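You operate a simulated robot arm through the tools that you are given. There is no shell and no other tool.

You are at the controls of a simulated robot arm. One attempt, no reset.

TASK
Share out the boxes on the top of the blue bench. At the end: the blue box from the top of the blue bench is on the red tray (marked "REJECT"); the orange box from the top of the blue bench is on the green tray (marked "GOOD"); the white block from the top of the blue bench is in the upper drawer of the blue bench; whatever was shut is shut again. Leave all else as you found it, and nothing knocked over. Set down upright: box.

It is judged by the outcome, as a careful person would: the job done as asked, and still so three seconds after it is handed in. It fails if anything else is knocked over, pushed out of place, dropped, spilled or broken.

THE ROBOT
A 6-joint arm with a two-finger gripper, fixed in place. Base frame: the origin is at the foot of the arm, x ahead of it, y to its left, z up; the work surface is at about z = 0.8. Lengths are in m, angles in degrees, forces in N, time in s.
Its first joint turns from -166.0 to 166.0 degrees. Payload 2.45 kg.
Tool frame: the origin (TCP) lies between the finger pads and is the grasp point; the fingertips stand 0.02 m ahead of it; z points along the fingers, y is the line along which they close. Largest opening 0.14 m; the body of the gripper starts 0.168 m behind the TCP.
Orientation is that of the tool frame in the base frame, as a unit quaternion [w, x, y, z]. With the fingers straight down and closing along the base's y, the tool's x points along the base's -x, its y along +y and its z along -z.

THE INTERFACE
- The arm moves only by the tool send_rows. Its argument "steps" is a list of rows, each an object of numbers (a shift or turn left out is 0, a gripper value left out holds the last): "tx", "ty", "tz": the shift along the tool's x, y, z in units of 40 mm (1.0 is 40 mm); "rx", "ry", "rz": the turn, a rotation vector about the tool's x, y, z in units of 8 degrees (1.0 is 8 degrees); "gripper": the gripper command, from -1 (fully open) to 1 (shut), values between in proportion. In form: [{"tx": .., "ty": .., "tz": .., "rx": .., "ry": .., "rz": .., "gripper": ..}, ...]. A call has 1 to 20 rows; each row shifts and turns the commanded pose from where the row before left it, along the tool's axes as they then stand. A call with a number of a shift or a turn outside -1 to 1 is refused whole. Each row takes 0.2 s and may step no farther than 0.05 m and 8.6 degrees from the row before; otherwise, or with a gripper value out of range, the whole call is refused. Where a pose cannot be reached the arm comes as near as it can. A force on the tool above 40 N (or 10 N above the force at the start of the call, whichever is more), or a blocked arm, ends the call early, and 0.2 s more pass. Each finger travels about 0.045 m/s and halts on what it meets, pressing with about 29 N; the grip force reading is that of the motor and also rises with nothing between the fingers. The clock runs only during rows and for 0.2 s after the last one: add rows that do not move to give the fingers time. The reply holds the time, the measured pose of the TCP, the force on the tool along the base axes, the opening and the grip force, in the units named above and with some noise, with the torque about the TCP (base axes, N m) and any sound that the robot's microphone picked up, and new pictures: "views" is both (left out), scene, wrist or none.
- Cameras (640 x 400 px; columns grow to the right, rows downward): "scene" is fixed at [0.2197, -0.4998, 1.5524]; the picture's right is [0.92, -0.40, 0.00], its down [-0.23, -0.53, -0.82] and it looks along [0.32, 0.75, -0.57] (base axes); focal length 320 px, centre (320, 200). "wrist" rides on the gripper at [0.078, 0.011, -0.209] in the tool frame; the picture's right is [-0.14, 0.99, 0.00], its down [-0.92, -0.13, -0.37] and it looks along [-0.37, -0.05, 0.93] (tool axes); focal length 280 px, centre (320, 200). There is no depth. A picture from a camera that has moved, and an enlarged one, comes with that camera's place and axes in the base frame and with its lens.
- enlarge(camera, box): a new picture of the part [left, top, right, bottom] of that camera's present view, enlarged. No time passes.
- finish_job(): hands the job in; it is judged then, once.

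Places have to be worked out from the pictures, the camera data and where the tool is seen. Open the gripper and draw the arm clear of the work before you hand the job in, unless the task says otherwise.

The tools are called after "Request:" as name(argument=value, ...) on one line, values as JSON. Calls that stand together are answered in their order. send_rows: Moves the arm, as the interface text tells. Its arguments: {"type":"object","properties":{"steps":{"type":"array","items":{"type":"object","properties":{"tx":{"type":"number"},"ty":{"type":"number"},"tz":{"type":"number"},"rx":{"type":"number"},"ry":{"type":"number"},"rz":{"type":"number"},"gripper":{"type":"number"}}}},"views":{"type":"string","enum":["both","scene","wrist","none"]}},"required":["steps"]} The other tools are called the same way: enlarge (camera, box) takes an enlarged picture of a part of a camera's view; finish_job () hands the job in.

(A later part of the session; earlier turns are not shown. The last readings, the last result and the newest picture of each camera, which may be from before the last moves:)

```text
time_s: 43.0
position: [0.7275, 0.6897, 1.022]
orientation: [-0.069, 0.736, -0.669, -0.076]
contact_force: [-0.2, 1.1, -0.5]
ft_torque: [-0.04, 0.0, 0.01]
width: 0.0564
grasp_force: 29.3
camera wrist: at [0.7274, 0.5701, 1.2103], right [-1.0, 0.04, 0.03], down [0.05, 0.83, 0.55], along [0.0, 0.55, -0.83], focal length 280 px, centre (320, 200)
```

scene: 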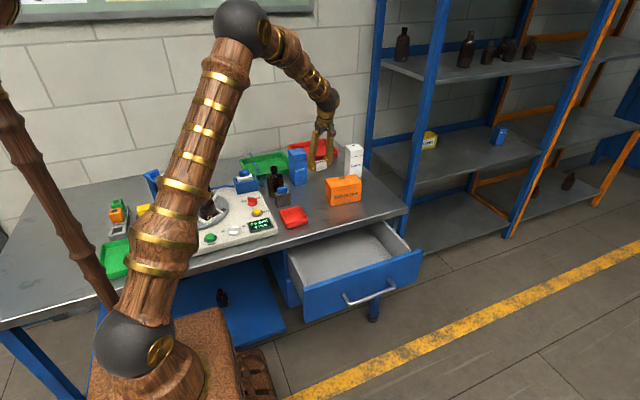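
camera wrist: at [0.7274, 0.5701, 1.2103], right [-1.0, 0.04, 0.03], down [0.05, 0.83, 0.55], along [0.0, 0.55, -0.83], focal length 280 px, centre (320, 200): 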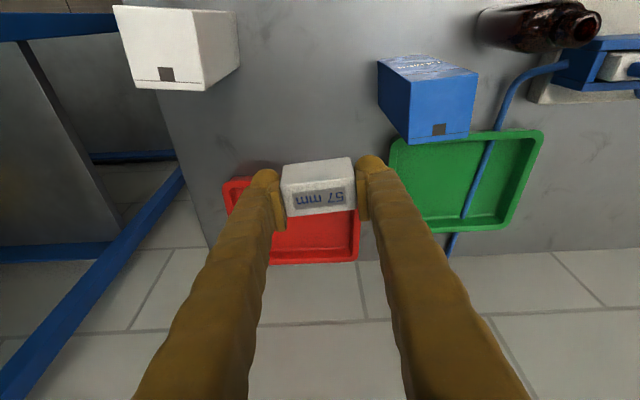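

Still gripped. I carry it smoothly to above the open drawer.

Request:
send_rows(steps=[{"tx": 0.3, "ty": 0.08, "tz": -0.066}, {"tx": 0.6, "ty": 0.161, "tz": -0.132}, {"tx": 0.6, "ty": 0.161, "tz": -0.132}, {"tx": 0.6, "ty": 0.161, "tz": -0.132}, {"tx": 0.6, "ty": 0.161, "tz": -0.132}, {"tx": 0.6, "ty": 0.161, "tz": -0.132}, {"tx": 0.6, "ty": 0.161, "tz": -0.132}, {"tx": 0.6, "ty": 0.161, "tz": -0.132}, {"tx": 0.6, "ty": 0.161, "tz": -0.132}, {"tx": 0.6, "ty": 0.161, "tz": -0.132}, {"tx": 0.6, "ty": 0.161, "tz": -0.132}, {"tx": 0.6, "ty": 0.161, "tz": -0.132}, {"tx": 0.6, "ty": 0.161, "tz": -0.132}, {"tx": 0.6, "ty": 0.161, "tz": -0.132}, {"tx": 0.6, "ty": 0.161, "tz": -0.132}, {"tx": 0.6, "ty": 0.161, "tz": -0.132}, {"tx": 0.6, "ty": 0.161, "tz": -0.132}, {"tx": 0.6, "ty": 0.161, "tz": -0.132}, {"tx": 0.6, "ty": 0.161, "tz": -0.132}, {"tx": 0.5, "ty": 0.134, "tz": -0.11}])

```text
time_s: 47.2
position: [0.6499, 0.2044, 1.0262]
orientation: [-0.071, 0.736, -0.669, -0.077]
contact_force: [0.4, -0.8, -0.7]
ft_torque: [-0.01, 0.0, -0.03]
width: 0.0565
grasp_force: 28.8
camera wrist: at [0.6498, 0.0845, 1.2145], right [-1.0, 0.04, 0.03], down [0.05, 0.83, 0.55], along [0.0, 0.55, -0.83], focal length 280 px, centre (320, 200)
```

scene: 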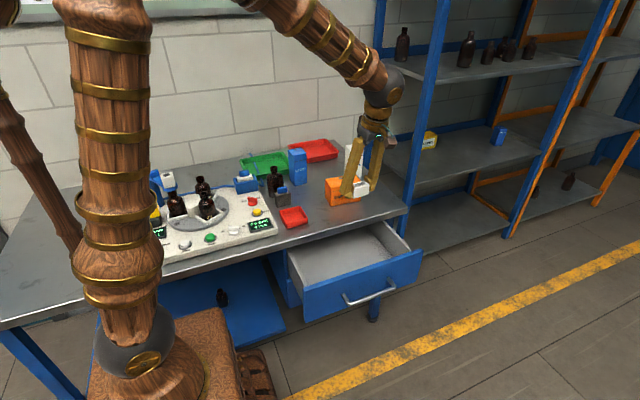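
wrist: 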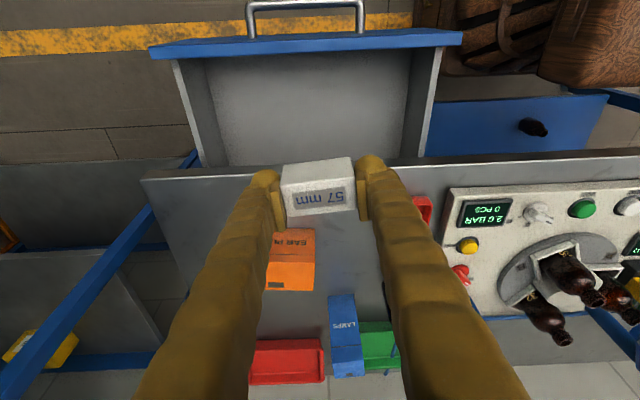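

The drawer interior spans y≈0.14 to 0.30 with its floor around z≈0.61–0.64, and the block is over it. I lower to z≈0.70 first.

Request:
send_rows(steps=[{"tx": 0.08, "tz": 0.364}, {"tx": 0.146, "tz": 0.664}, {"tx": 0.146, "tz": 0.664}, {"tx": 0.146, "tz": 0.664}, {"tx": 0.146, "tz": 0.664}, {"tx": 0.146, "tz": 0.664}, {"tx": 0.146, "tz": 0.664}, {"tx": 0.146, "tz": 0.664}, {"tx": 0.146, "tz": 0.664}, {"tx": 0.146, "tz": 0.664}, {"tx": 0.146, "tz": 0.664}, {"tx": 0.146, "tz": 0.664}, {"tx": 0.066, "tz": 0.3}, {}])

```text
time_s: 50.2
position: [0.6499, 0.204, 0.6995]
orientation: [-0.07, 0.736, -0.669, -0.077]
contact_force: [0.7, 0.0, 0.4]
ft_torque: [-0.01, -0.01, -0.01]
width: 0.0566
grasp_force: 29.4
camera wrist: at [0.6505, 0.0844, 0.8876], right [-1.0, 0.04, 0.03], down [0.05, 0.83, 0.55], along [0.0, 0.55, -0.83], focal length 280 px, centre (320, 200)
```

scene: 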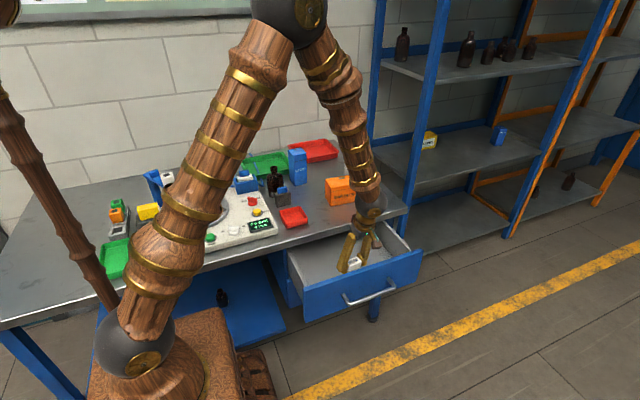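
wrist: 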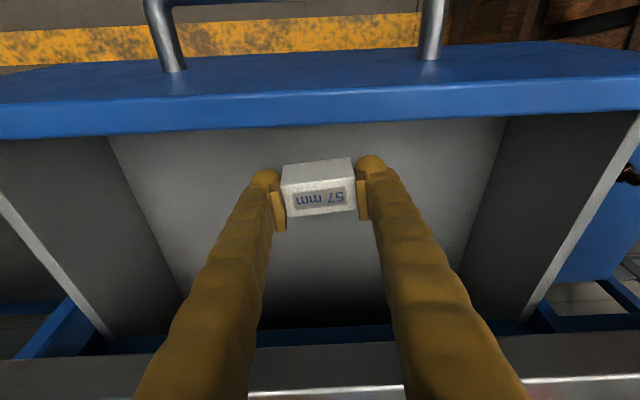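

The block is inside the drawer outline. The floor is likely around z≈0.60, so I lower slowly to z≈0.645 and then feel for contact.

Request:
send_rows(steps=[{"tx": 0.054, "tz": 0.244}, {"tx": 0.054, "tz": 0.244}, {"tx": 0.054, "tz": 0.244}, {"tx": 0.054, "tz": 0.244}, {"tx": 0.054, "tz": 0.244}, {}], views="wrist")

Request:
send_rows(steps=[{"tx": 0.027, "tz": 0.122}, {}], views="none")

Request:
send_rows(steps=[{"tx": 0.027, "tz": 0.122}, {}], views="none")

```text
time_s: 51.6
position: [0.6518, 0.2035, 0.6484]
orientation: [-0.071, 0.736, -0.669, -0.076]
contact_force: [-0.9, 0.0, -1.5]
ft_torque: [0.0, 0.0, 0.01]
width: 0.0565
grasp_force: 28.8
camera wrist: at [0.6516, 0.0832, 0.8369], right [-1.0, 0.04, 0.03], down [0.05, 0.83, 0.55], along [0.0, 0.55, -0.83], focal length 280 px, centre (320, 200)
```

wrist: 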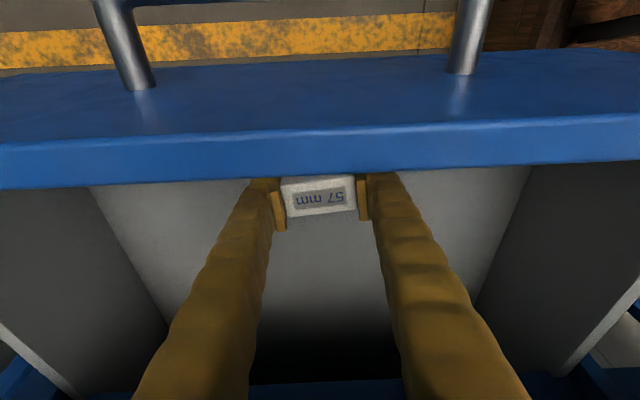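

```text
time_s: 52.2
position: [0.6504, 0.2028, 0.6439]
orientation: [-0.07, 0.736, -0.669, -0.075]
contact_force: [1.0, 0.6, -0.5]
ft_torque: [0.02, 0.02, 0.01]
width: 0.0565
grasp_force: 28.7
```

```text
time_s: 52.8
position: [0.6506, 0.2018, 0.6391]
orientation: [-0.071, 0.736, -0.669, -0.076]
contact_force: [-0.4, -0.3, -0.9]
ft_torque: [0.0, 0.01, -0.01]
width: 0.0564
grasp_force: 29.4
```

No contact yet, so I continue in small steps.

Request:
send_rows(steps=[{"tx": 0.02, "tz": 0.1}, {}], views="none")

Request:
send_rows(steps=[{"tx": 0.02, "tz": 0.1}, {}], views="none")

Request:
send_rows(steps=[{"tx": 0.02, "tz": 0.07}, {}], views="scene")

```text
time_s: 53.4
position: [0.6509, 0.2023, 0.6349]
orientation: [-0.071, 0.736, -0.669, -0.077]
contact_force: [-4.1, 0.3, 29.9]
ft_torque: [-0.46, 0.0, 0.01]
width: 0.0569
grasp_force: 29.0
```

```text
time_s: 53.7
position: [0.6506, 0.202, 0.6345]
orientation: [-0.071, 0.736, -0.669, -0.076]
contact_force: [-2.0, -0.1, 10.0]
ft_torque: [-0.17, 0.23, -0.06]
width: 0.0571
grasp_force: 29.0
stopped in row 1: the force on the tool passed its limit at 59 N (the readings are from after the stop); the commanded pose is now the measured one
```

```text
time_s: 54.1
position: [0.6508, 0.202, 0.6347]
orientation: [-0.072, 0.736, -0.669, -0.076]
contact_force: [-3.0, 0.5, 10.5]
ft_torque: [-0.17, 0.2, -0.1]
width: 0.0572
grasp_force: 29.1
stopped in row 1: the force on the tool passed its limit at 48 N (the readings are from after the stop); the commanded pose is now the measured one
```

scene: 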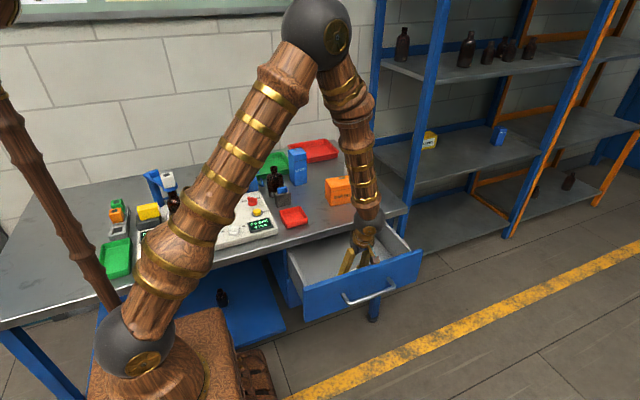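

The block is resting on the drawer floor (contact at TCP z=0.635). I open the fingers and rise straight out.

Request:
send_rows(steps=[{"gripper": -0.3}, {}, {}, {}, {}, {"tx": -0.1, "tz": -0.5}, {"tx": -0.2, "tz": -0.9}, {"tx": -0.2, "tz": -0.9}, {"tx": -0.2, "tz": -0.9}, {"tx": -0.2, "tz": -0.9}, {"tx": -0.2, "tz": -0.9}, {"tx": -0.2, "tz": -0.9}, {"tx": -0.2, "tz": -0.9}, {}])

```text
time_s: 57.1
position: [0.6521, 0.2047, 0.9124]
orientation: [-0.071, 0.736, -0.669, -0.077]
contact_force: [0.7, -0.4, -0.3]
ft_torque: [0.02, -0.02, 0.0]
width: 0.0911
grasp_force: 0.0
camera wrist: at [0.6513, 0.0854, 1.1013], right [-1.0, 0.04, 0.03], down [0.05, 0.83, 0.55], along [0.0, 0.55, -0.83], focal length 280 px, centre (320, 200)
```

scene: 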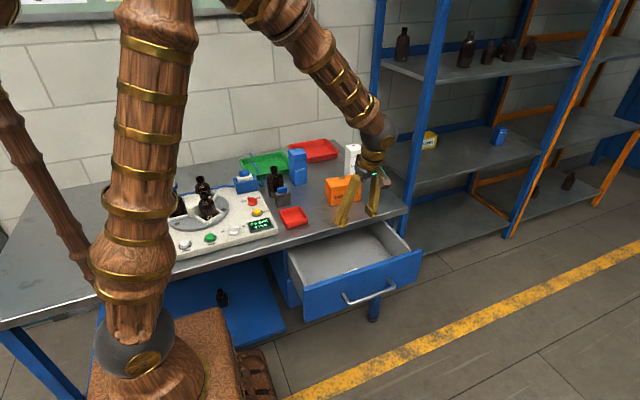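
wrist: 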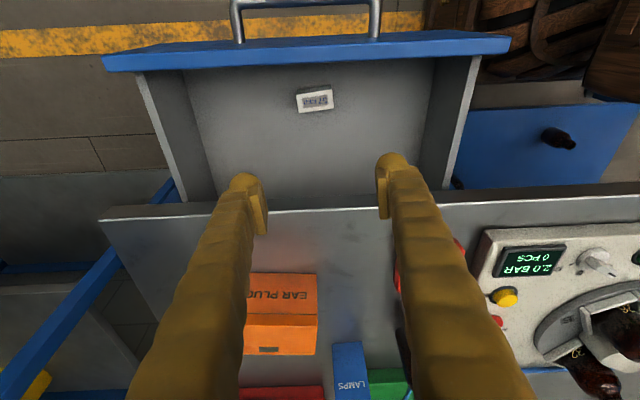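

The block sits upright in the drawer. Now I close the gripper, move in front of the handle and descend, ready to push the drawer shut.

Request:
send_rows(steps=[{"tx": 0.83, "ty": 0.11, "tz": -0.182, "gripper": 1}, {"tx": 0.83, "ty": 0.11, "tz": -0.182}, {"tx": 0.83, "ty": 0.11, "tz": -0.182}, {"tx": 0.83, "ty": 0.11, "tz": -0.182}, {"tx": 0.83, "ty": 0.11, "tz": -0.182}, {"tx": 0.83, "ty": 0.11, "tz": -0.182}, {"tx": 0.178, "tz": 0.81}, {"tx": 0.178, "tz": 0.81}, {"tx": 0.178, "tz": 0.81}, {"tx": 0.178, "tz": 0.81}, {"tx": 0.178, "tz": 0.81}, {"tx": 0.178, "tz": 0.81}, {"tx": 0.178, "tz": 0.81}, {}])

```text
time_s: 60.1
position: [0.6442, -0.0029, 0.6782]
orientation: [-0.071, 0.736, -0.669, -0.076]
contact_force: [-0.8, 0.0, 0.6]
ft_torque: [0.02, 0.0, 0.01]
width: 0.0
grasp_force: 28.8
camera wrist: at [0.644, -0.1224, 0.8667], right [-1.0, 0.04, 0.03], down [0.05, 0.83, 0.55], along [0.0, 0.55, -0.83], focal length 280 px, centre (320, 200)
```

scene: 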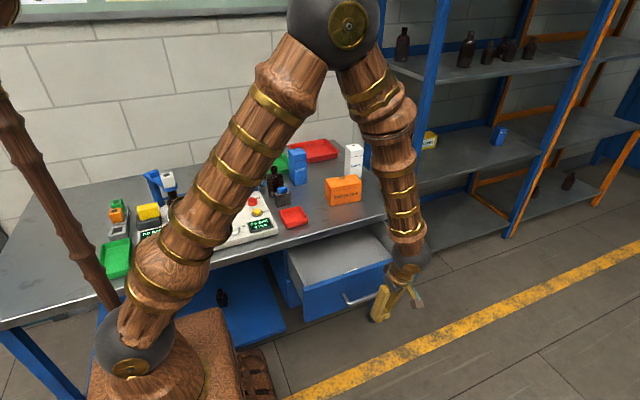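
wrist: 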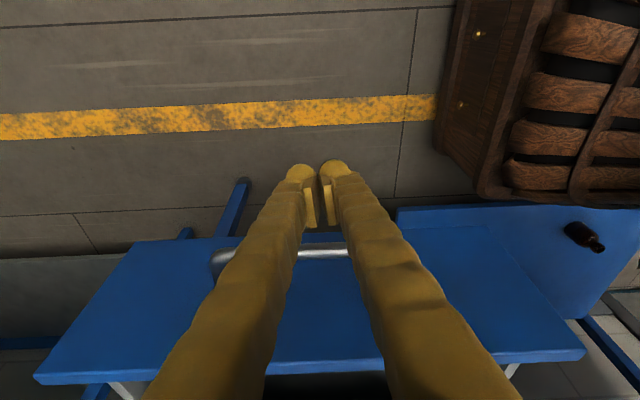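

The closed fingers are in front of the bar. I push slowly toward +y.

Request:
send_rows(steps=[{"tx": -0.243, "ty": -0.0244, "tz": 0.0534}, {"tx": -0.243, "ty": -0.0244, "tz": 0.0534}, {"tx": -0.194, "ty": -0.0195, "tz": 0.0427}, {"tx": -0.194, "ty": -0.0195, "tz": 0.0427}, {"tx": -0.194, "ty": -0.0195, "tz": 0.0427}, {"tx": -0.194, "ty": -0.0195, "tz": 0.0427}, {"tx": -0.194, "ty": -0.0195, "tz": 0.0427}, {"tx": -0.194, "ty": -0.0195, "tz": 0.0427}, {"tx": -0.194, "ty": -0.0195, "tz": 0.0427}, {"tx": -0.194, "ty": -0.0195, "tz": 0.0427}, {"tx": -0.194, "ty": -0.0195, "tz": 0.0427}, {"tx": -0.194, "ty": -0.0195, "tz": 0.0427}, {"tx": -0.194, "ty": -0.0195, "tz": 0.0427}, {"tx": -0.194, "ty": -0.0195, "tz": 0.0427}])

```text
time_s: 63.1
position: [0.6446, 0.1148, 0.6815]
orientation: [-0.071, 0.736, -0.669, -0.076]
contact_force: [-0.9, -0.3, 0.4]
ft_torque: [0.0, -0.01, 0.01]
width: 0.0
grasp_force: 28.8
camera wrist: at [0.6448, -0.0052, 0.8694], right [-1.0, 0.04, 0.03], down [0.05, 0.83, 0.55], along [0.0, 0.55, -0.83], focal length 280 px, centre (320, 200)
```

scene: 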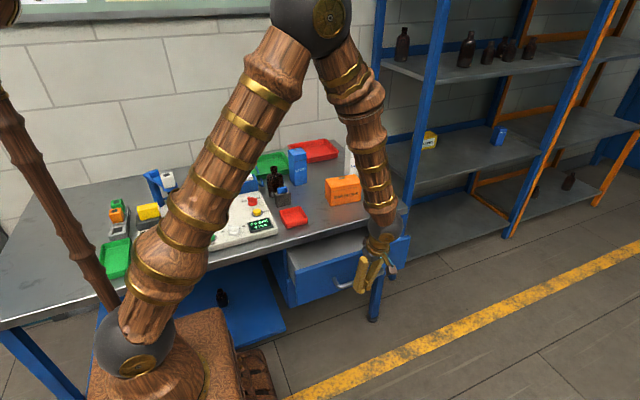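
wrist: 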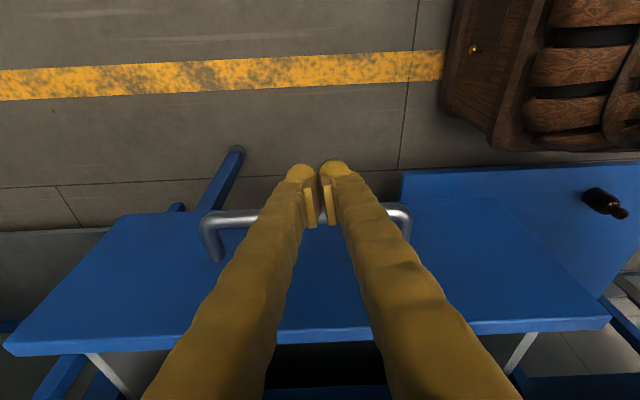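

The drawer is sliding in smoothly. I continue pushing the remaining ~0.12 m.

Request:
send_rows(steps=[{"tx": -0.194, "ty": -0.0195, "tz": 0.0427}, {"tx": -0.194, "ty": -0.0195, "tz": 0.0427}, {"tx": -0.194, "ty": -0.0195, "tz": 0.0427}, {"tx": -0.194, "ty": -0.0195, "tz": 0.0427}, {"tx": -0.194, "ty": -0.0195, "tz": 0.0427}, {"tx": -0.194, "ty": -0.0195, "tz": 0.0427}, {"tx": -0.194, "ty": -0.0195, "tz": 0.0427}, {"tx": -0.194, "ty": -0.0195, "tz": 0.0427}, {"tx": -0.194, "ty": -0.0195, "tz": 0.0427}, {"tx": -0.194, "ty": -0.0195, "tz": 0.0427}, {"tx": -0.194, "ty": -0.0195, "tz": 0.0427}, {"tx": -0.194, "ty": -0.0195, "tz": 0.0427}, {"tx": -0.194, "ty": -0.0195, "tz": 0.0427}, {"tx": -0.194, "ty": -0.0195, "tz": 0.0427}, {"tx": -0.12, "ty": -0.012, "tz": 0.026}, {"tx": -0.12, "ty": -0.012, "tz": 0.026}, {"tx": -0.12, "ty": -0.012, "tz": 0.026}, {}])

```text
time_s: 66.5
position: [0.6462, 0.2358, 0.6812]
orientation: [-0.071, 0.735, -0.67, -0.076]
contact_force: [0.2, -10.6, 3.6]
ft_torque: [-0.01, -0.07, -0.06]
width: 0.0001
grasp_force: 28.9
stopped in row 17: the force on the tool passed its limit at 54 N (the readings are from after the stop); the commanded pose is now the measured one
camera wrist: at [0.6457, 0.1163, 0.8694], right [-1.0, 0.04, 0.02], down [0.05, 0.83, 0.55], along [0.0, 0.55, -0.83], focal length 280 px, centre (320, 200)
```

scene: 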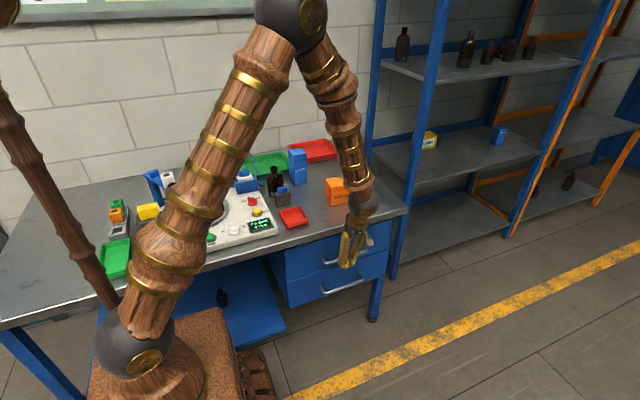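
wrist: 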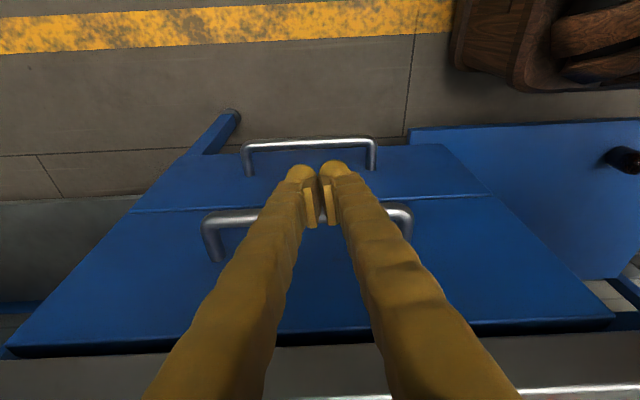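

The upper drawer is shut (it stopped against its end, with the bar back at y≈0.263). I back off, rise to travel height, and increase the lean to 42°, ready for the blue box.

Request:
send_rows(steps=[{"tx": 0.6, "ty": 0.06, "tz": -0.133}, {"tx": 0.6, "ty": 0.06, "tz": -0.133}, {"tx": -0.215, "tz": -0.977}, {"tx": -0.215, "tz": -0.977}, {"tx": -0.215, "tz": -0.977}, {"tx": -0.215, "tz": -0.977}, {"tx": -0.215, "tz": -0.977}, {"tx": -0.215, "tz": -0.977}, {"tx": -0.215, "tz": -0.977}, {"tx": -0.215, "tz": -0.977}, {"tx": -0.215, "tz": -0.977}, {"tx": -0.215, "tz": -0.977}, {"ry": -1, "gripper": -0.3}, {"ry": -1}, {"ry": -1}, {"ry": -0.7}, {}])

Request:
enlarge(camera="scene", box=[250, 200, 410, 300])

```text
time_s: 70.1
position: [0.6443, 0.1896, 1.0814]
orientation: [-0.242, 0.691, -0.629, -0.261]
contact_force: [-0.5, 0.4, -0.3]
ft_torque: [-0.02, 0.01, 0.0]
width: 0.0906
grasp_force: 0.2
camera wrist: at [0.6513, -0.0069, 1.1855], right [-1.0, 0.01, 0.09], down [0.08, 0.45, 0.89], along [-0.03, 0.89, -0.45], focal length 280 px, centre (320, 200)
```

scene: 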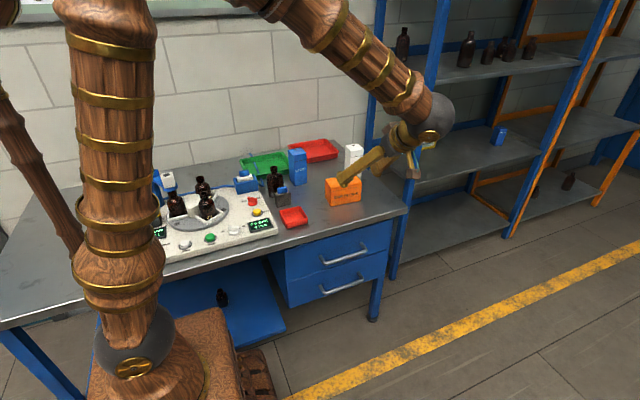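
wrist: 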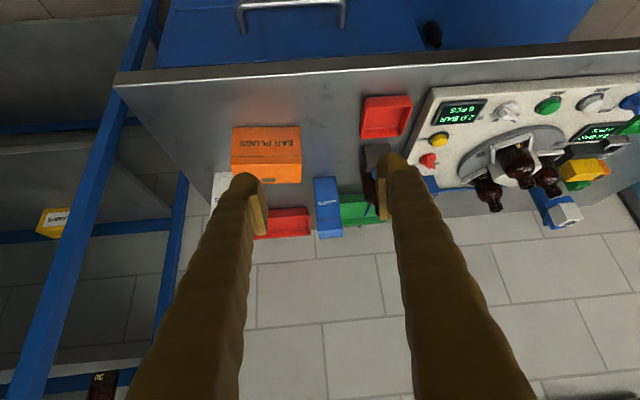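

```text
4.00 times, centred on (330, 250) of scene
camera zoom: at [0.2197, -0.4998, 1.5524], right [0.92, -0.4, 0.0], down [-0.23, -0.53, -0.82], along [0.32, 0.75, -0.57], focal length 1279 px, centre (280, 0)
```

zoom: 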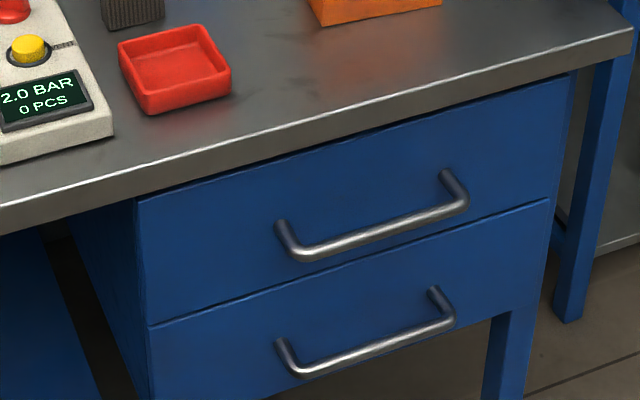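

The drawer looks exactly as at the start. I move in toward the blue box at height for a closer look.

Request:
send_rows(steps=[{"tx": -0.69, "ty": -0.006, "tz": 0.621}, {"tx": -0.69, "ty": -0.006, "tz": 0.621}, {"tx": -0.69, "ty": -0.006, "tz": 0.621}, {"tx": -0.69, "ty": -0.006, "tz": 0.621}, {"tx": -0.69, "ty": -0.006, "tz": 0.621}, {"tx": -0.69, "ty": -0.006, "tz": 0.621}, {"tx": -0.69, "ty": -0.006, "tz": 0.621}, {"tx": -0.69, "ty": -0.006, "tz": 0.621}, {"tx": -0.69, "ty": -0.006, "tz": 0.621}, {"tx": -0.69, "ty": -0.006, "tz": 0.621}, {}])

Request:
enlarge(camera="wrist", box=[200, 60, 456, 220])

```text
time_s: 72.5
position: [0.6127, 0.5588, 1.0786]
orientation: [-0.24, 0.692, -0.629, -0.262]
contact_force: [-0.6, 1.1, 0.3]
ft_torque: [-0.03, 0.04, 0.01]
width: 0.0909
grasp_force: 0.1
camera wrist: at [0.6196, 0.3629, 1.1831], right [-1.0, 0.01, 0.09], down [0.08, 0.45, 0.89], along [-0.03, 0.89, -0.45], focal length 280 px, centre (320, 200)
```

scene: 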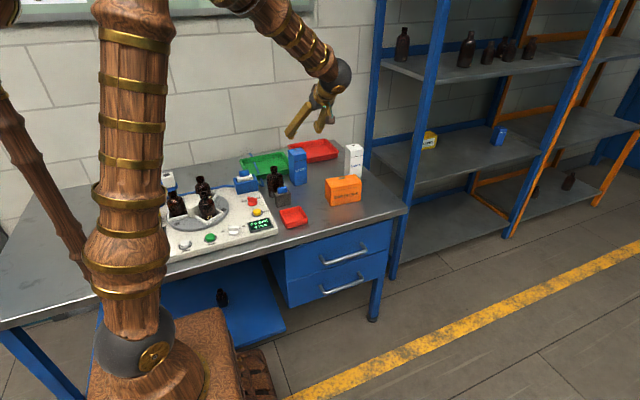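
wrist: 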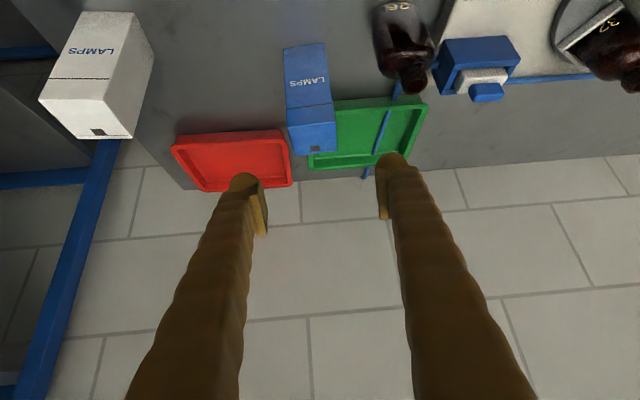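

```text
2.50 times, centred on (328, 140) of wrist
camera zoom: at [0.6196, 0.3629, 1.1831], right [-1.0, 0.01, 0.09], down [0.08, 0.45, 0.89], along [-0.03, 0.89, -0.45], focal length 701 px, centre (300, 350)
```

zoom: 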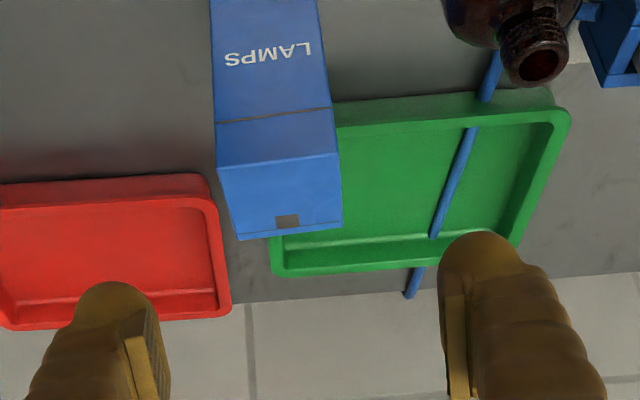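

The blue box centre is at (0.608, 0.656), about 58 mm wide and yawed about 4.5° (the tool is at 5.6°). I go above it, then descend vertically so the fingers straddle its upper part.

Request:
send_rows(steps=[{"tx": -0.337, "ty": -0.04, "tz": 0.84}, {"tx": -0.337, "ty": -0.04, "tz": 0.84}, {"tx": -0.337, "ty": -0.04, "tz": 0.84}, {}])

```text
time_s: 73.5
position: [0.6075, 0.6584, 1.0314]
orientation: [-0.241, 0.691, -0.63, -0.26]
contact_force: [0.2, -0.8, -0.8]
ft_torque: [0.0, -0.01, 0.02]
width: 0.091
grasp_force: 0.1
camera wrist: at [0.6145, 0.4613, 1.1363], right [-1.0, 0.01, 0.09], down [0.08, 0.45, 0.89], along [-0.03, 0.89, -0.45], focal length 280 px, centre (320, 200)
```

scene: 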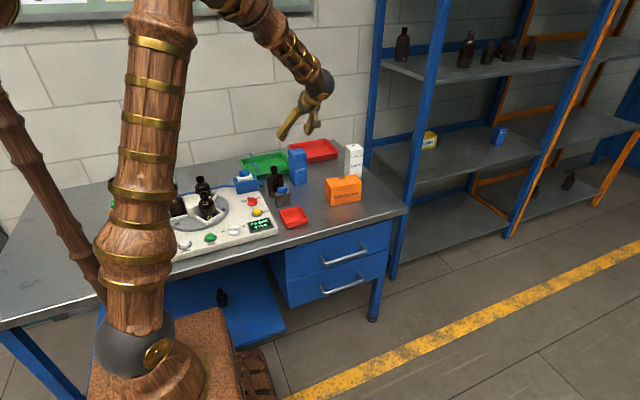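
wrist: 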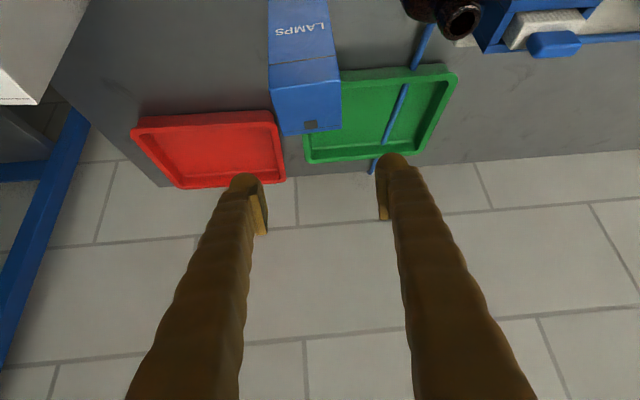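

Alignment looks good. I descend vertically to z≈0.897 around the box's upper part.

Request:
send_rows(steps=[{"tx": 0.57, "tz": 0.613}, {"tx": 0.57, "tz": 0.613}, {"tx": 0.57, "tz": 0.613}, {"tx": 0.57, "tz": 0.613}, {}])

Request:
enlarge(camera="scene", box=[250, 110, 370, 185])

```text
time_s: 74.7
position: [0.6088, 0.6525, 0.8957]
orientation: [-0.24, 0.691, -0.63, -0.261]
contact_force: [0.0, -0.5, 0.4]
ft_torque: [0.01, -0.03, -0.02]
width: 0.0908
grasp_force: 0.2
camera wrist: at [0.6155, 0.4559, 1.001], right [-1.0, 0.01, 0.09], down [0.08, 0.45, 0.89], along [-0.03, 0.89, -0.45], focal length 280 px, centre (320, 200)
```

scene: 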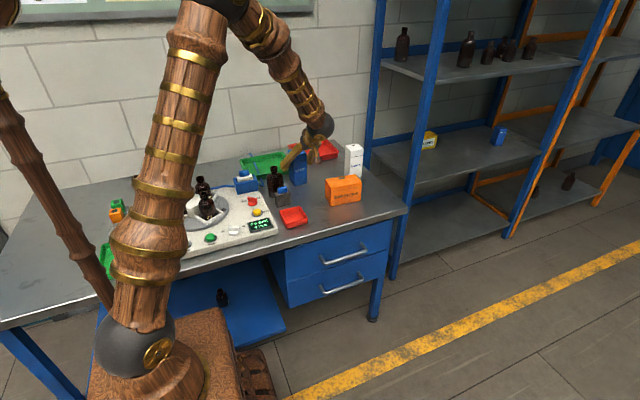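
wrist: 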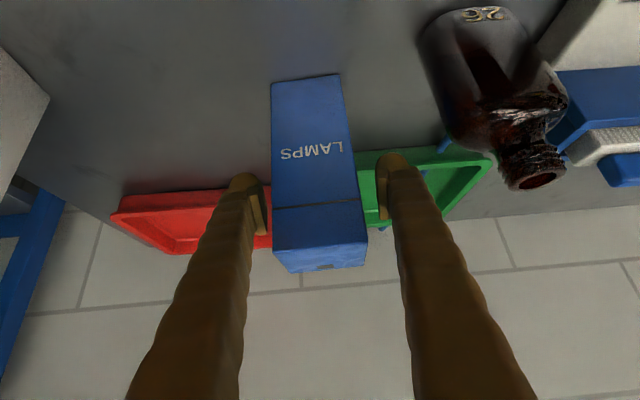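

```text
5.33 times, centred on (310, 148) of scene
camera zoom: at [0.2197, -0.4998, 1.5524], right [0.92, -0.4, 0.0], down [-0.23, -0.53, -0.82], along [0.32, 0.75, -0.57], focal length 1705 px, centre (373, 480)
```

zoom: 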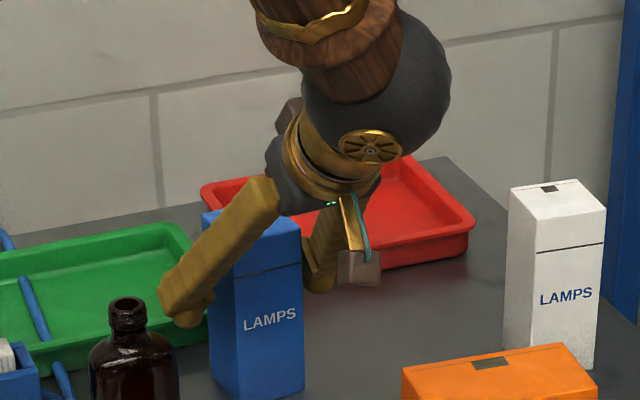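

The fingers straddle the box. I close the gripper and wait for a firm grip.

Request:
send_rows(steps=[{"gripper": 1}, {}, {}, {}, {}, {}, {"tx": -0.083, "tz": -0.0934}, {"tx": -0.083, "tz": -0.0934}, {"tx": -0.083, "tz": -0.0934}, {"tx": -0.083, "tz": -0.0934}, {}])

Request:
enlarge(camera="scene", box=[250, 110, 370, 185])

```text
time_s: 77.1
position: [0.6089, 0.6545, 0.9172]
orientation: [-0.239, 0.692, -0.629, -0.261]
contact_force: [0.2, -1.4, -1.1]
ft_torque: [0.01, 0.02, 0.02]
width: 0.062
grasp_force: 29.1
camera wrist: at [0.616, 0.4571, 1.0216], right [-1.0, 0.01, 0.09], down [0.08, 0.45, 0.89], along [-0.03, 0.89, -0.45], focal length 280 px, centre (320, 200)
```

scene: 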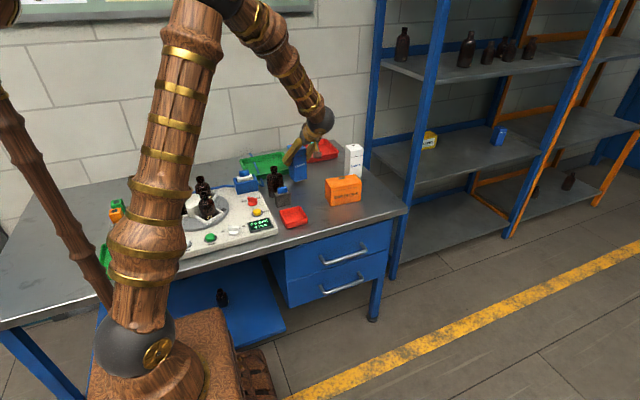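
wrist: 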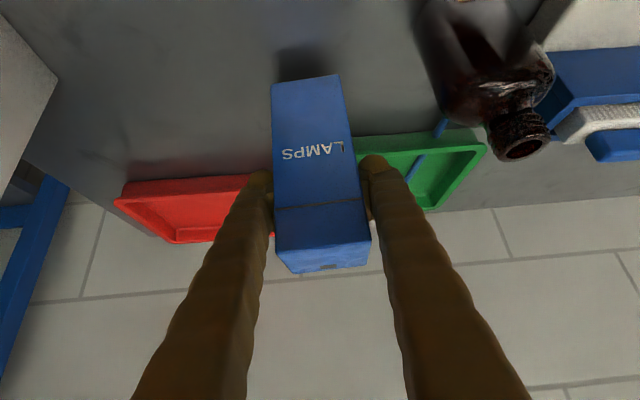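

```text
5.33 times, centred on (310, 148) of scene
camera zoom: at [0.2197, -0.4998, 1.5524], right [0.92, -0.4, 0.0], down [-0.23, -0.53, -0.82], along [0.32, 0.75, -0.57], focal length 1705 px, centre (373, 480)
```

zoom: 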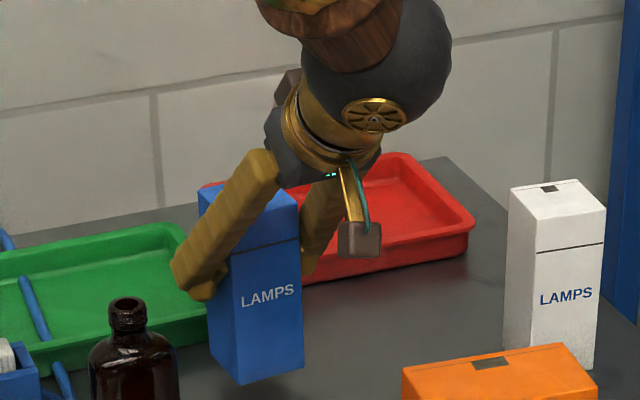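

The box hangs upright. I lift it further and carry it toward the near-left part of the red tray.

Request:
send_rows(steps=[{"tx": -0.241, "tz": -0.271}, {"tx": -0.241, "tz": -0.271}, {"tx": -0.241, "tz": -0.271}, {"tx": -0.241, "tz": -0.271}, {"tx": -0.17, "ty": -0.16, "tz": 0.151}, {"tx": -0.339, "ty": -0.31, "tz": 0.302}, {"tx": -0.339, "ty": -0.31, "tz": 0.302}, {"tx": -0.339, "ty": -0.31, "tz": 0.302}, {"tx": -0.339, "ty": -0.31, "tz": 0.302}, {"tx": -0.339, "ty": -0.31, "tz": 0.302}, {"tx": -0.339, "ty": -0.31, "tz": 0.302}, {"tx": -0.339, "ty": -0.31, "tz": 0.302}, {"tx": -0.339, "ty": -0.31, "tz": 0.302}, {"tx": -0.339, "ty": -0.31, "tz": 0.302}, {"tx": -0.17, "ty": -0.16, "tz": 0.151}, {}])

Request:
enlarge(camera="scene", box=[250, 110, 370, 185])

```text
time_s: 80.5
position: [0.7145, 0.8473, 0.9755]
orientation: [-0.239, 0.692, -0.629, -0.261]
contact_force: [-0.7, 0.4, -1.2]
ft_torque: [0.01, 0.04, 0.01]
width: 0.0624
grasp_force: 29.0
camera wrist: at [0.7214, 0.6503, 1.0792], right [-1.0, 0.01, 0.09], down [0.08, 0.45, 0.89], along [-0.03, 0.89, -0.45], focal length 280 px, centre (320, 200)
```

scene: 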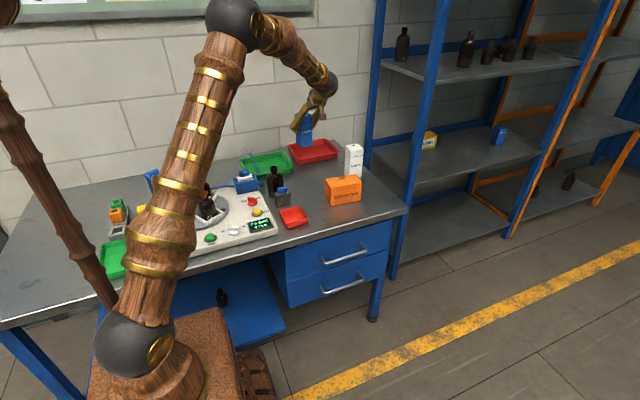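
wrist: 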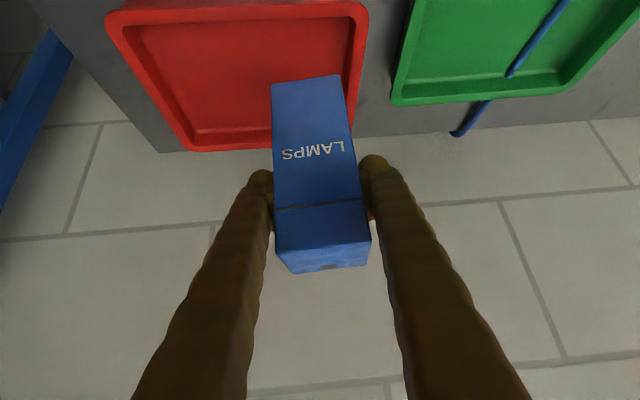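

```text
5.33 times, centred on (310, 148) of scene
camera zoom: at [0.2197, -0.4998, 1.5524], right [0.92, -0.4, 0.0], down [-0.23, -0.53, -0.82], along [0.32, 0.75, -0.57], focal length 1705 px, centre (373, 480)
```

zoom: 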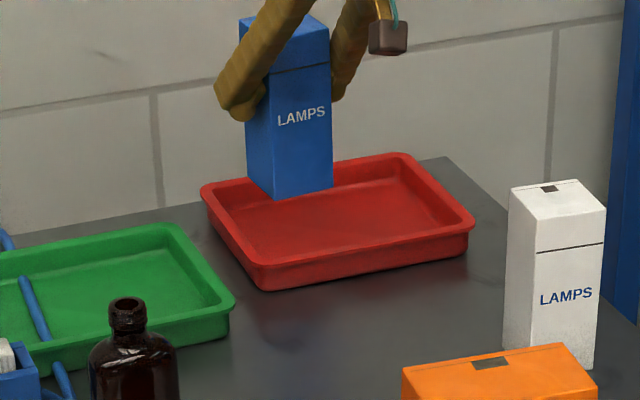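

The arm reaches well and the box is over the tray. I nudge it 14 mm further in y and 8 mm in x for margin from the front rim, then lower it most of the way.

Request:
send_rows(steps=[{"tx": -0.245, "ty": -0.235, "tz": 0.22}, {}, {"tx": 0.216, "tz": 0.243}, {"tx": 0.216, "tz": 0.243}, {"tx": 0.216, "tz": 0.243}, {"tx": 0.216, "tz": 0.243}, {"tx": 0.18, "tz": 0.2}, {}])

Request:
enlarge(camera="scene", box=[270, 110, 358, 165])

```text
time_s: 82.3
position: [0.7213, 0.8607, 0.912]
orientation: [-0.239, 0.692, -0.629, -0.261]
contact_force: [-0.4, 0.8, -1.0]
ft_torque: [0.0, -0.02, -0.01]
width: 0.0621
grasp_force: 29.4
camera wrist: at [0.7288, 0.6644, 1.0162], right [-1.0, 0.01, 0.09], down [0.08, 0.45, 0.89], along [-0.03, 0.89, -0.45], focal length 280 px, centre (320, 200)
```

scene: 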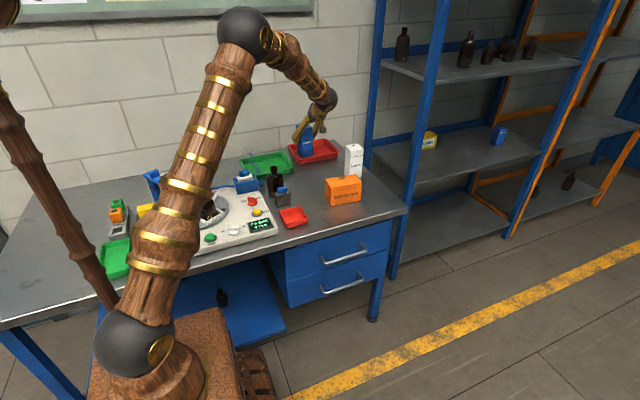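
wrist: 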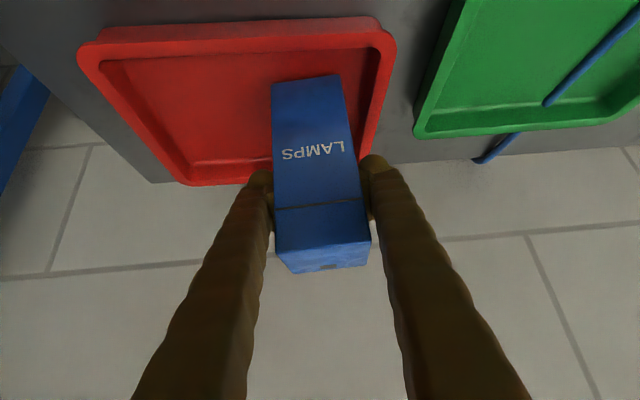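

```text
7.27 times, centred on (314, 138) of scene
camera zoom: at [0.2197, -0.4998, 1.5524], right [0.92, -0.4, 0.0], down [-0.23, -0.53, -0.82], along [0.32, 0.75, -0.57], focal length 2325 px, centre (364, 654)
```

zoom: 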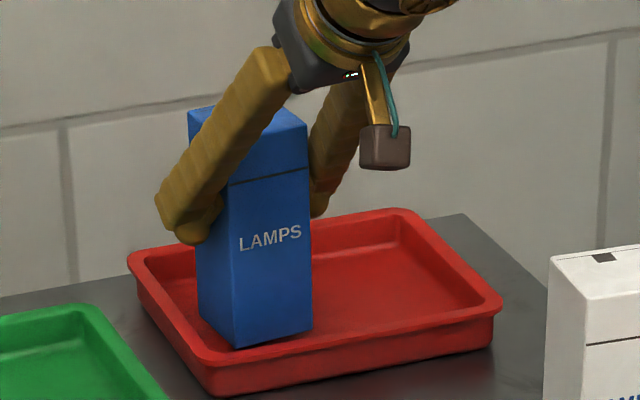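

The box is clearly within the tray. I lower in small steps until it touches.

Request:
send_rows(steps=[{"tx": 0.0665, "tz": 0.0747}, {}], views="none")

Request:
send_rows(steps=[{"tx": 0.05, "tz": 0.056}, {}], views="none")

Request:
send_rows(steps=[{"tx": 0.033, "tz": 0.037}, {}], views="none")

```text
time_s: 82.9
position: [0.7223, 0.86, 0.9078]
orientation: [-0.239, 0.692, -0.629, -0.261]
contact_force: [-0.2, -0.3, -0.6]
ft_torque: [0.01, 0.0, 0.0]
width: 0.0623
grasp_force: 29.2
```

```text
time_s: 83.5
position: [0.7225, 0.8607, 0.9054]
orientation: [-0.24, 0.692, -0.629, -0.26]
contact_force: [0.2, -0.9, 2.9]
ft_torque: [0.0, 0.17, 0.02]
width: 0.062
grasp_force: 29.0
```

```text
time_s: 84.1
position: [0.7241, 0.8618, 0.9036]
orientation: [-0.24, 0.692, -0.629, -0.261]
contact_force: [2.3, -0.7, 20.6]
ft_torque: [-0.25, 0.45, 0.07]
width: 0.0624
grasp_force: 29.1
```

The box is seated on the tray floor (contact at z≈0.904). I release it and rise straight up.

Request:
send_rows(steps=[{"tx": -0.015, "tz": -0.017}, {"gripper": -0.3}, {}, {}, {}, {}, {"tx": -0.25, "tz": -0.28}, {"tx": -0.5, "tz": -0.56}, {"tx": -0.5, "tz": -0.56}, {"tx": -0.5, "tz": -0.56}, {"tx": -0.5, "tz": -0.56}, {}])

Request:
enlarge(camera="scene", box=[240, 110, 368, 190])

```text
time_s: 86.7
position: [0.7214, 0.8593, 1.0383]
orientation: [-0.239, 0.692, -0.628, -0.262]
contact_force: [-0.2, 0.1, 0.8]
ft_torque: [-0.01, 0.02, 0.02]
width: 0.0911
grasp_force: 0.1
camera wrist: at [0.7294, 0.6635, 1.143], right [-1.0, 0.01, 0.09], down [0.08, 0.45, 0.89], along [-0.03, 0.89, -0.45], focal length 280 px, centre (320, 200)
```

scene: 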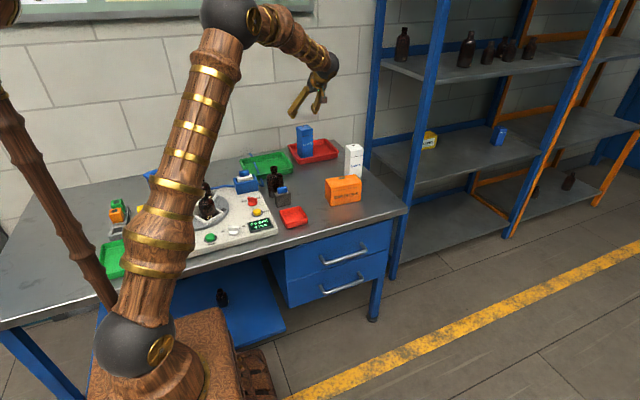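
wrist: 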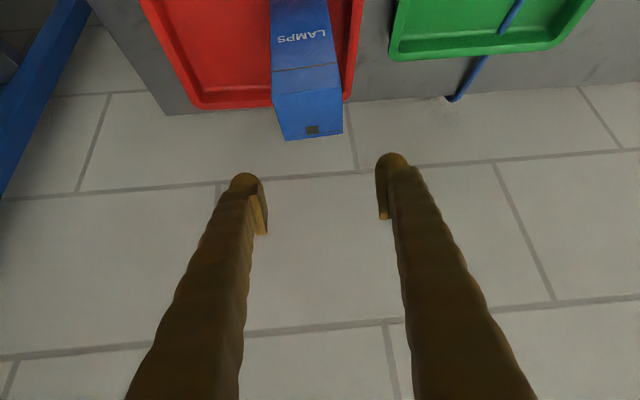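

```text
5.00 times, centred on (304, 150) of scene
camera zoom: at [0.2197, -0.4998, 1.5524], right [0.92, -0.4, 0.0], down [-0.23, -0.53, -0.82], along [0.32, 0.75, -0.57], focal length 1598 px, centre (400, 450)
```

zoom: 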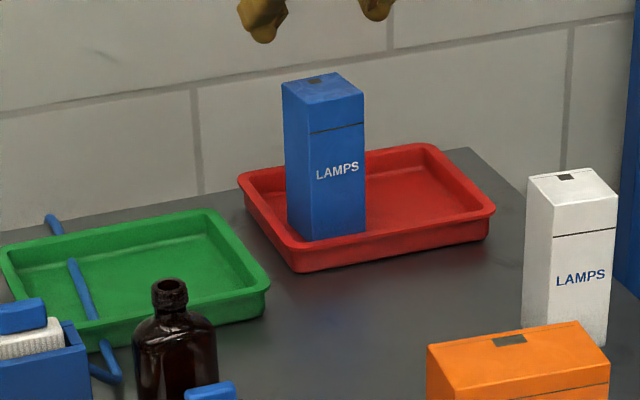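

The blue box stands upright on the red tray. Now the orange box: I retreat, bring the tool vertical, and take a top-down view of the green tray.

Request:
send_rows(steps=[{"tx": 0.559, "ty": 0.256, "tz": -0.72}, {"tx": 0.559, "ty": 0.256, "tz": -0.72}, {"tx": 0.559, "ty": 0.256, "tz": -0.72}, {"tx": 0.559, "ty": 0.256, "tz": -0.72}, {"tx": 0.559, "ty": 0.256, "tz": -0.72}, {"tx": 0.559, "ty": 0.256, "tz": -0.72}, {"tx": 0.559, "ty": 0.256, "tz": -0.72}, {"tx": 0.559, "ty": 0.256, "tz": -0.72}, {"tx": 0.559, "ty": 0.256, "tz": -0.72}, {"ry": 1}, {"ry": 1}, {"ry": 1}, {"ry": 1}, {"ry": 1}, {"ry": 0.21}, {}])

```text
time_s: 90.1
position: [0.6626, 0.5294, 1.0985]
orientation: [0.0, 0.739, -0.673, 0.003]
contact_force: [0.2, -0.1, -0.5]
ft_torque: [0.02, 0.01, -0.03]
width: 0.0911
grasp_force: 0.2
camera wrist: at [0.6576, 0.453, 1.3083], right [-1.0, 0.04, 0.0], down [0.04, 0.93, 0.37], along [0.02, 0.37, -0.93], focal length 280 px, centre (320, 200)
```

scene: 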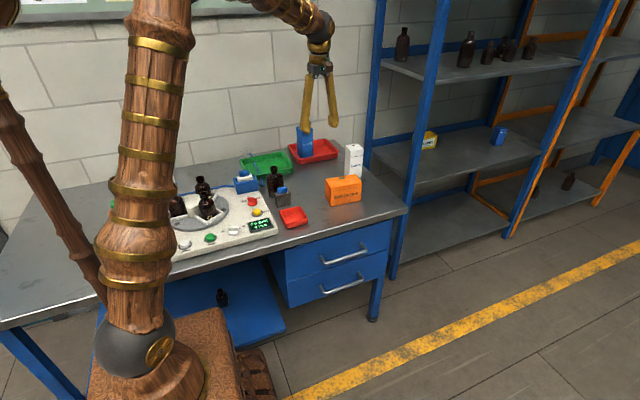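
wrist: 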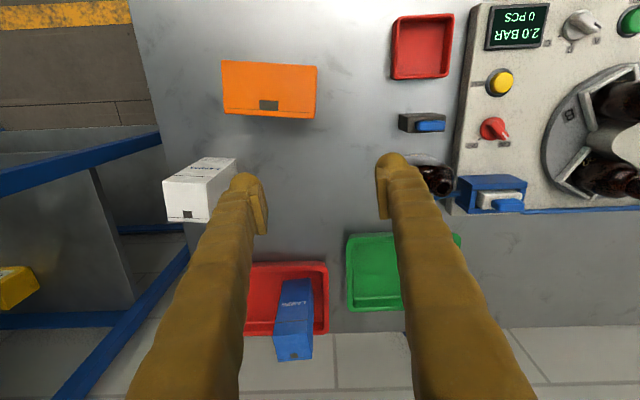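

Orange box: centre ≈ (0.729, 0.453), 130×70×86 mm, yawed about -7°. The green tray has free space for it at x 0.48–0.60 beside the blue hose, if its length runs along y. I rotate the tool to grip it across its 70 mm width, leaning 16°.

Request:
send_rows(steps=[{"rz": 1, "gripper": -0.57}, {"rz": 1}, {"rz": 1}, {"rz": 1}, {"rz": 1}, {"rz": 1}, {"rz": 1}, {"rz": 1}, {"rz": 1}, {"rz": 1}, {"rz": 1}, {"rz": 1}, {"rz": 0.8}, {"ry": -1}, {"ry": -1}, {"tx": -0.2825, "ty": -0.4225, "tz": 0.7225}, {"tx": -0.2825, "ty": -0.4225, "tz": 0.7225}, {"tx": -0.2825, "ty": -0.4225, "tz": 0.7225}, {"tx": -0.2825, "ty": -0.4225, "tz": 0.7225}, {}])

Request:
enlarge(camera="wrist", box=[200, 50, 456, 210])

```text
time_s: 94.3
position: [0.7296, 0.4531, 1.0008]
orientation: [0.141, 0.06, 0.988, -0.009]
contact_force: [0.6, 0.4, -1.6]
ft_torque: [0.0, 0.0, 0.01]
width: 0.1099
grasp_force: 0.0
camera wrist: at [0.5982, 0.481, 1.18], right [0.25, 0.97, 0.04], down [0.76, -0.22, 0.61], along [0.6, -0.13, -0.79], focal length 280 px, centre (320, 200)
```

scene: 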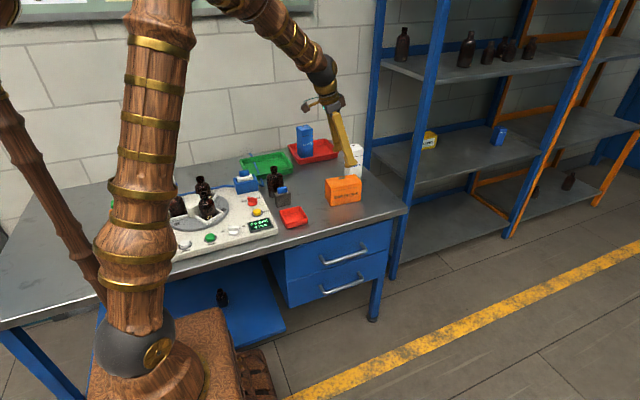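
wrist: 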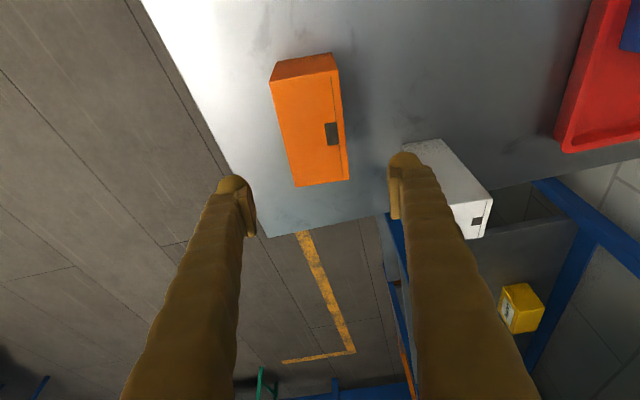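

```text
2.50 times, centred on (328, 130) of wrist
camera zoom: at [0.5982, 0.481, 1.18], right [0.25, 0.97, 0.04], down [0.76, -0.22, 0.61], along [0.6, -0.13, -0.79], focal length 701 px, centre (300, 375)
```

zoom: 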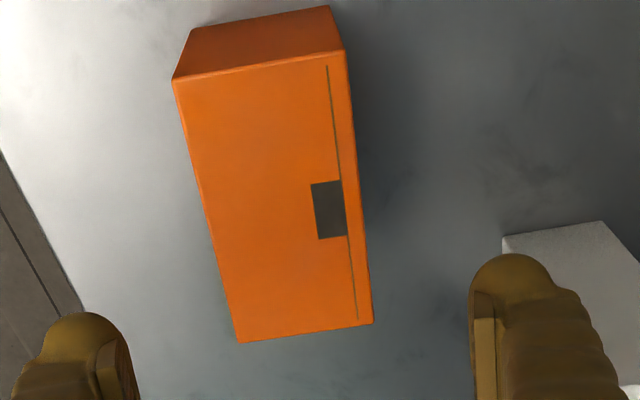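

Centre re-measured at ≈(0.732, 0.451), aligned within 1°. I descend around the box to z≈0.862 and close on it.

Request:
send_rows(steps=[{"tx": 0.227, "ty": -0.01, "tz": 0.837}, {"tx": 0.227, "ty": -0.01, "tz": 0.837}, {"tx": 0.227, "ty": -0.01, "tz": 0.837}, {"tx": 0.227, "ty": -0.01, "tz": 0.837}, {}])

```text
time_s: 95.5
position: [0.7312, 0.4508, 0.8622]
orientation: [0.141, 0.061, 0.988, -0.009]
contact_force: [-0.2, 0.6, -0.2]
ft_torque: [0.01, 0.01, 0.03]
width: 0.11
grasp_force: 0.1
camera wrist: at [0.6, 0.4786, 1.0409], right [0.25, 0.97, 0.04], down [0.76, -0.22, 0.61], along [0.6, -0.13, -0.79], focal length 280 px, centre (320, 200)
```

scene: 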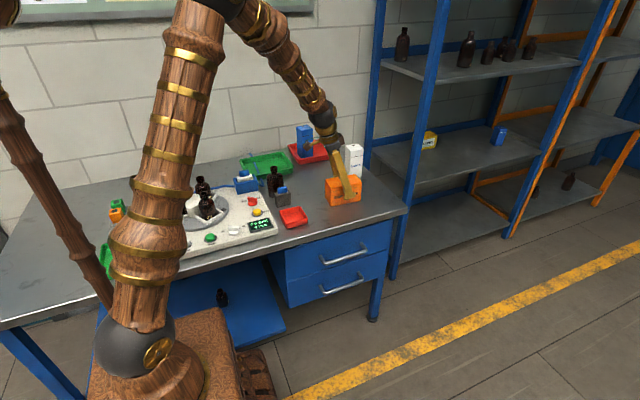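
wrist: 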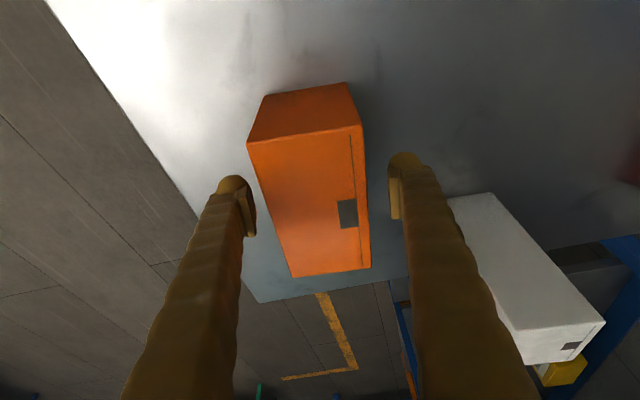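

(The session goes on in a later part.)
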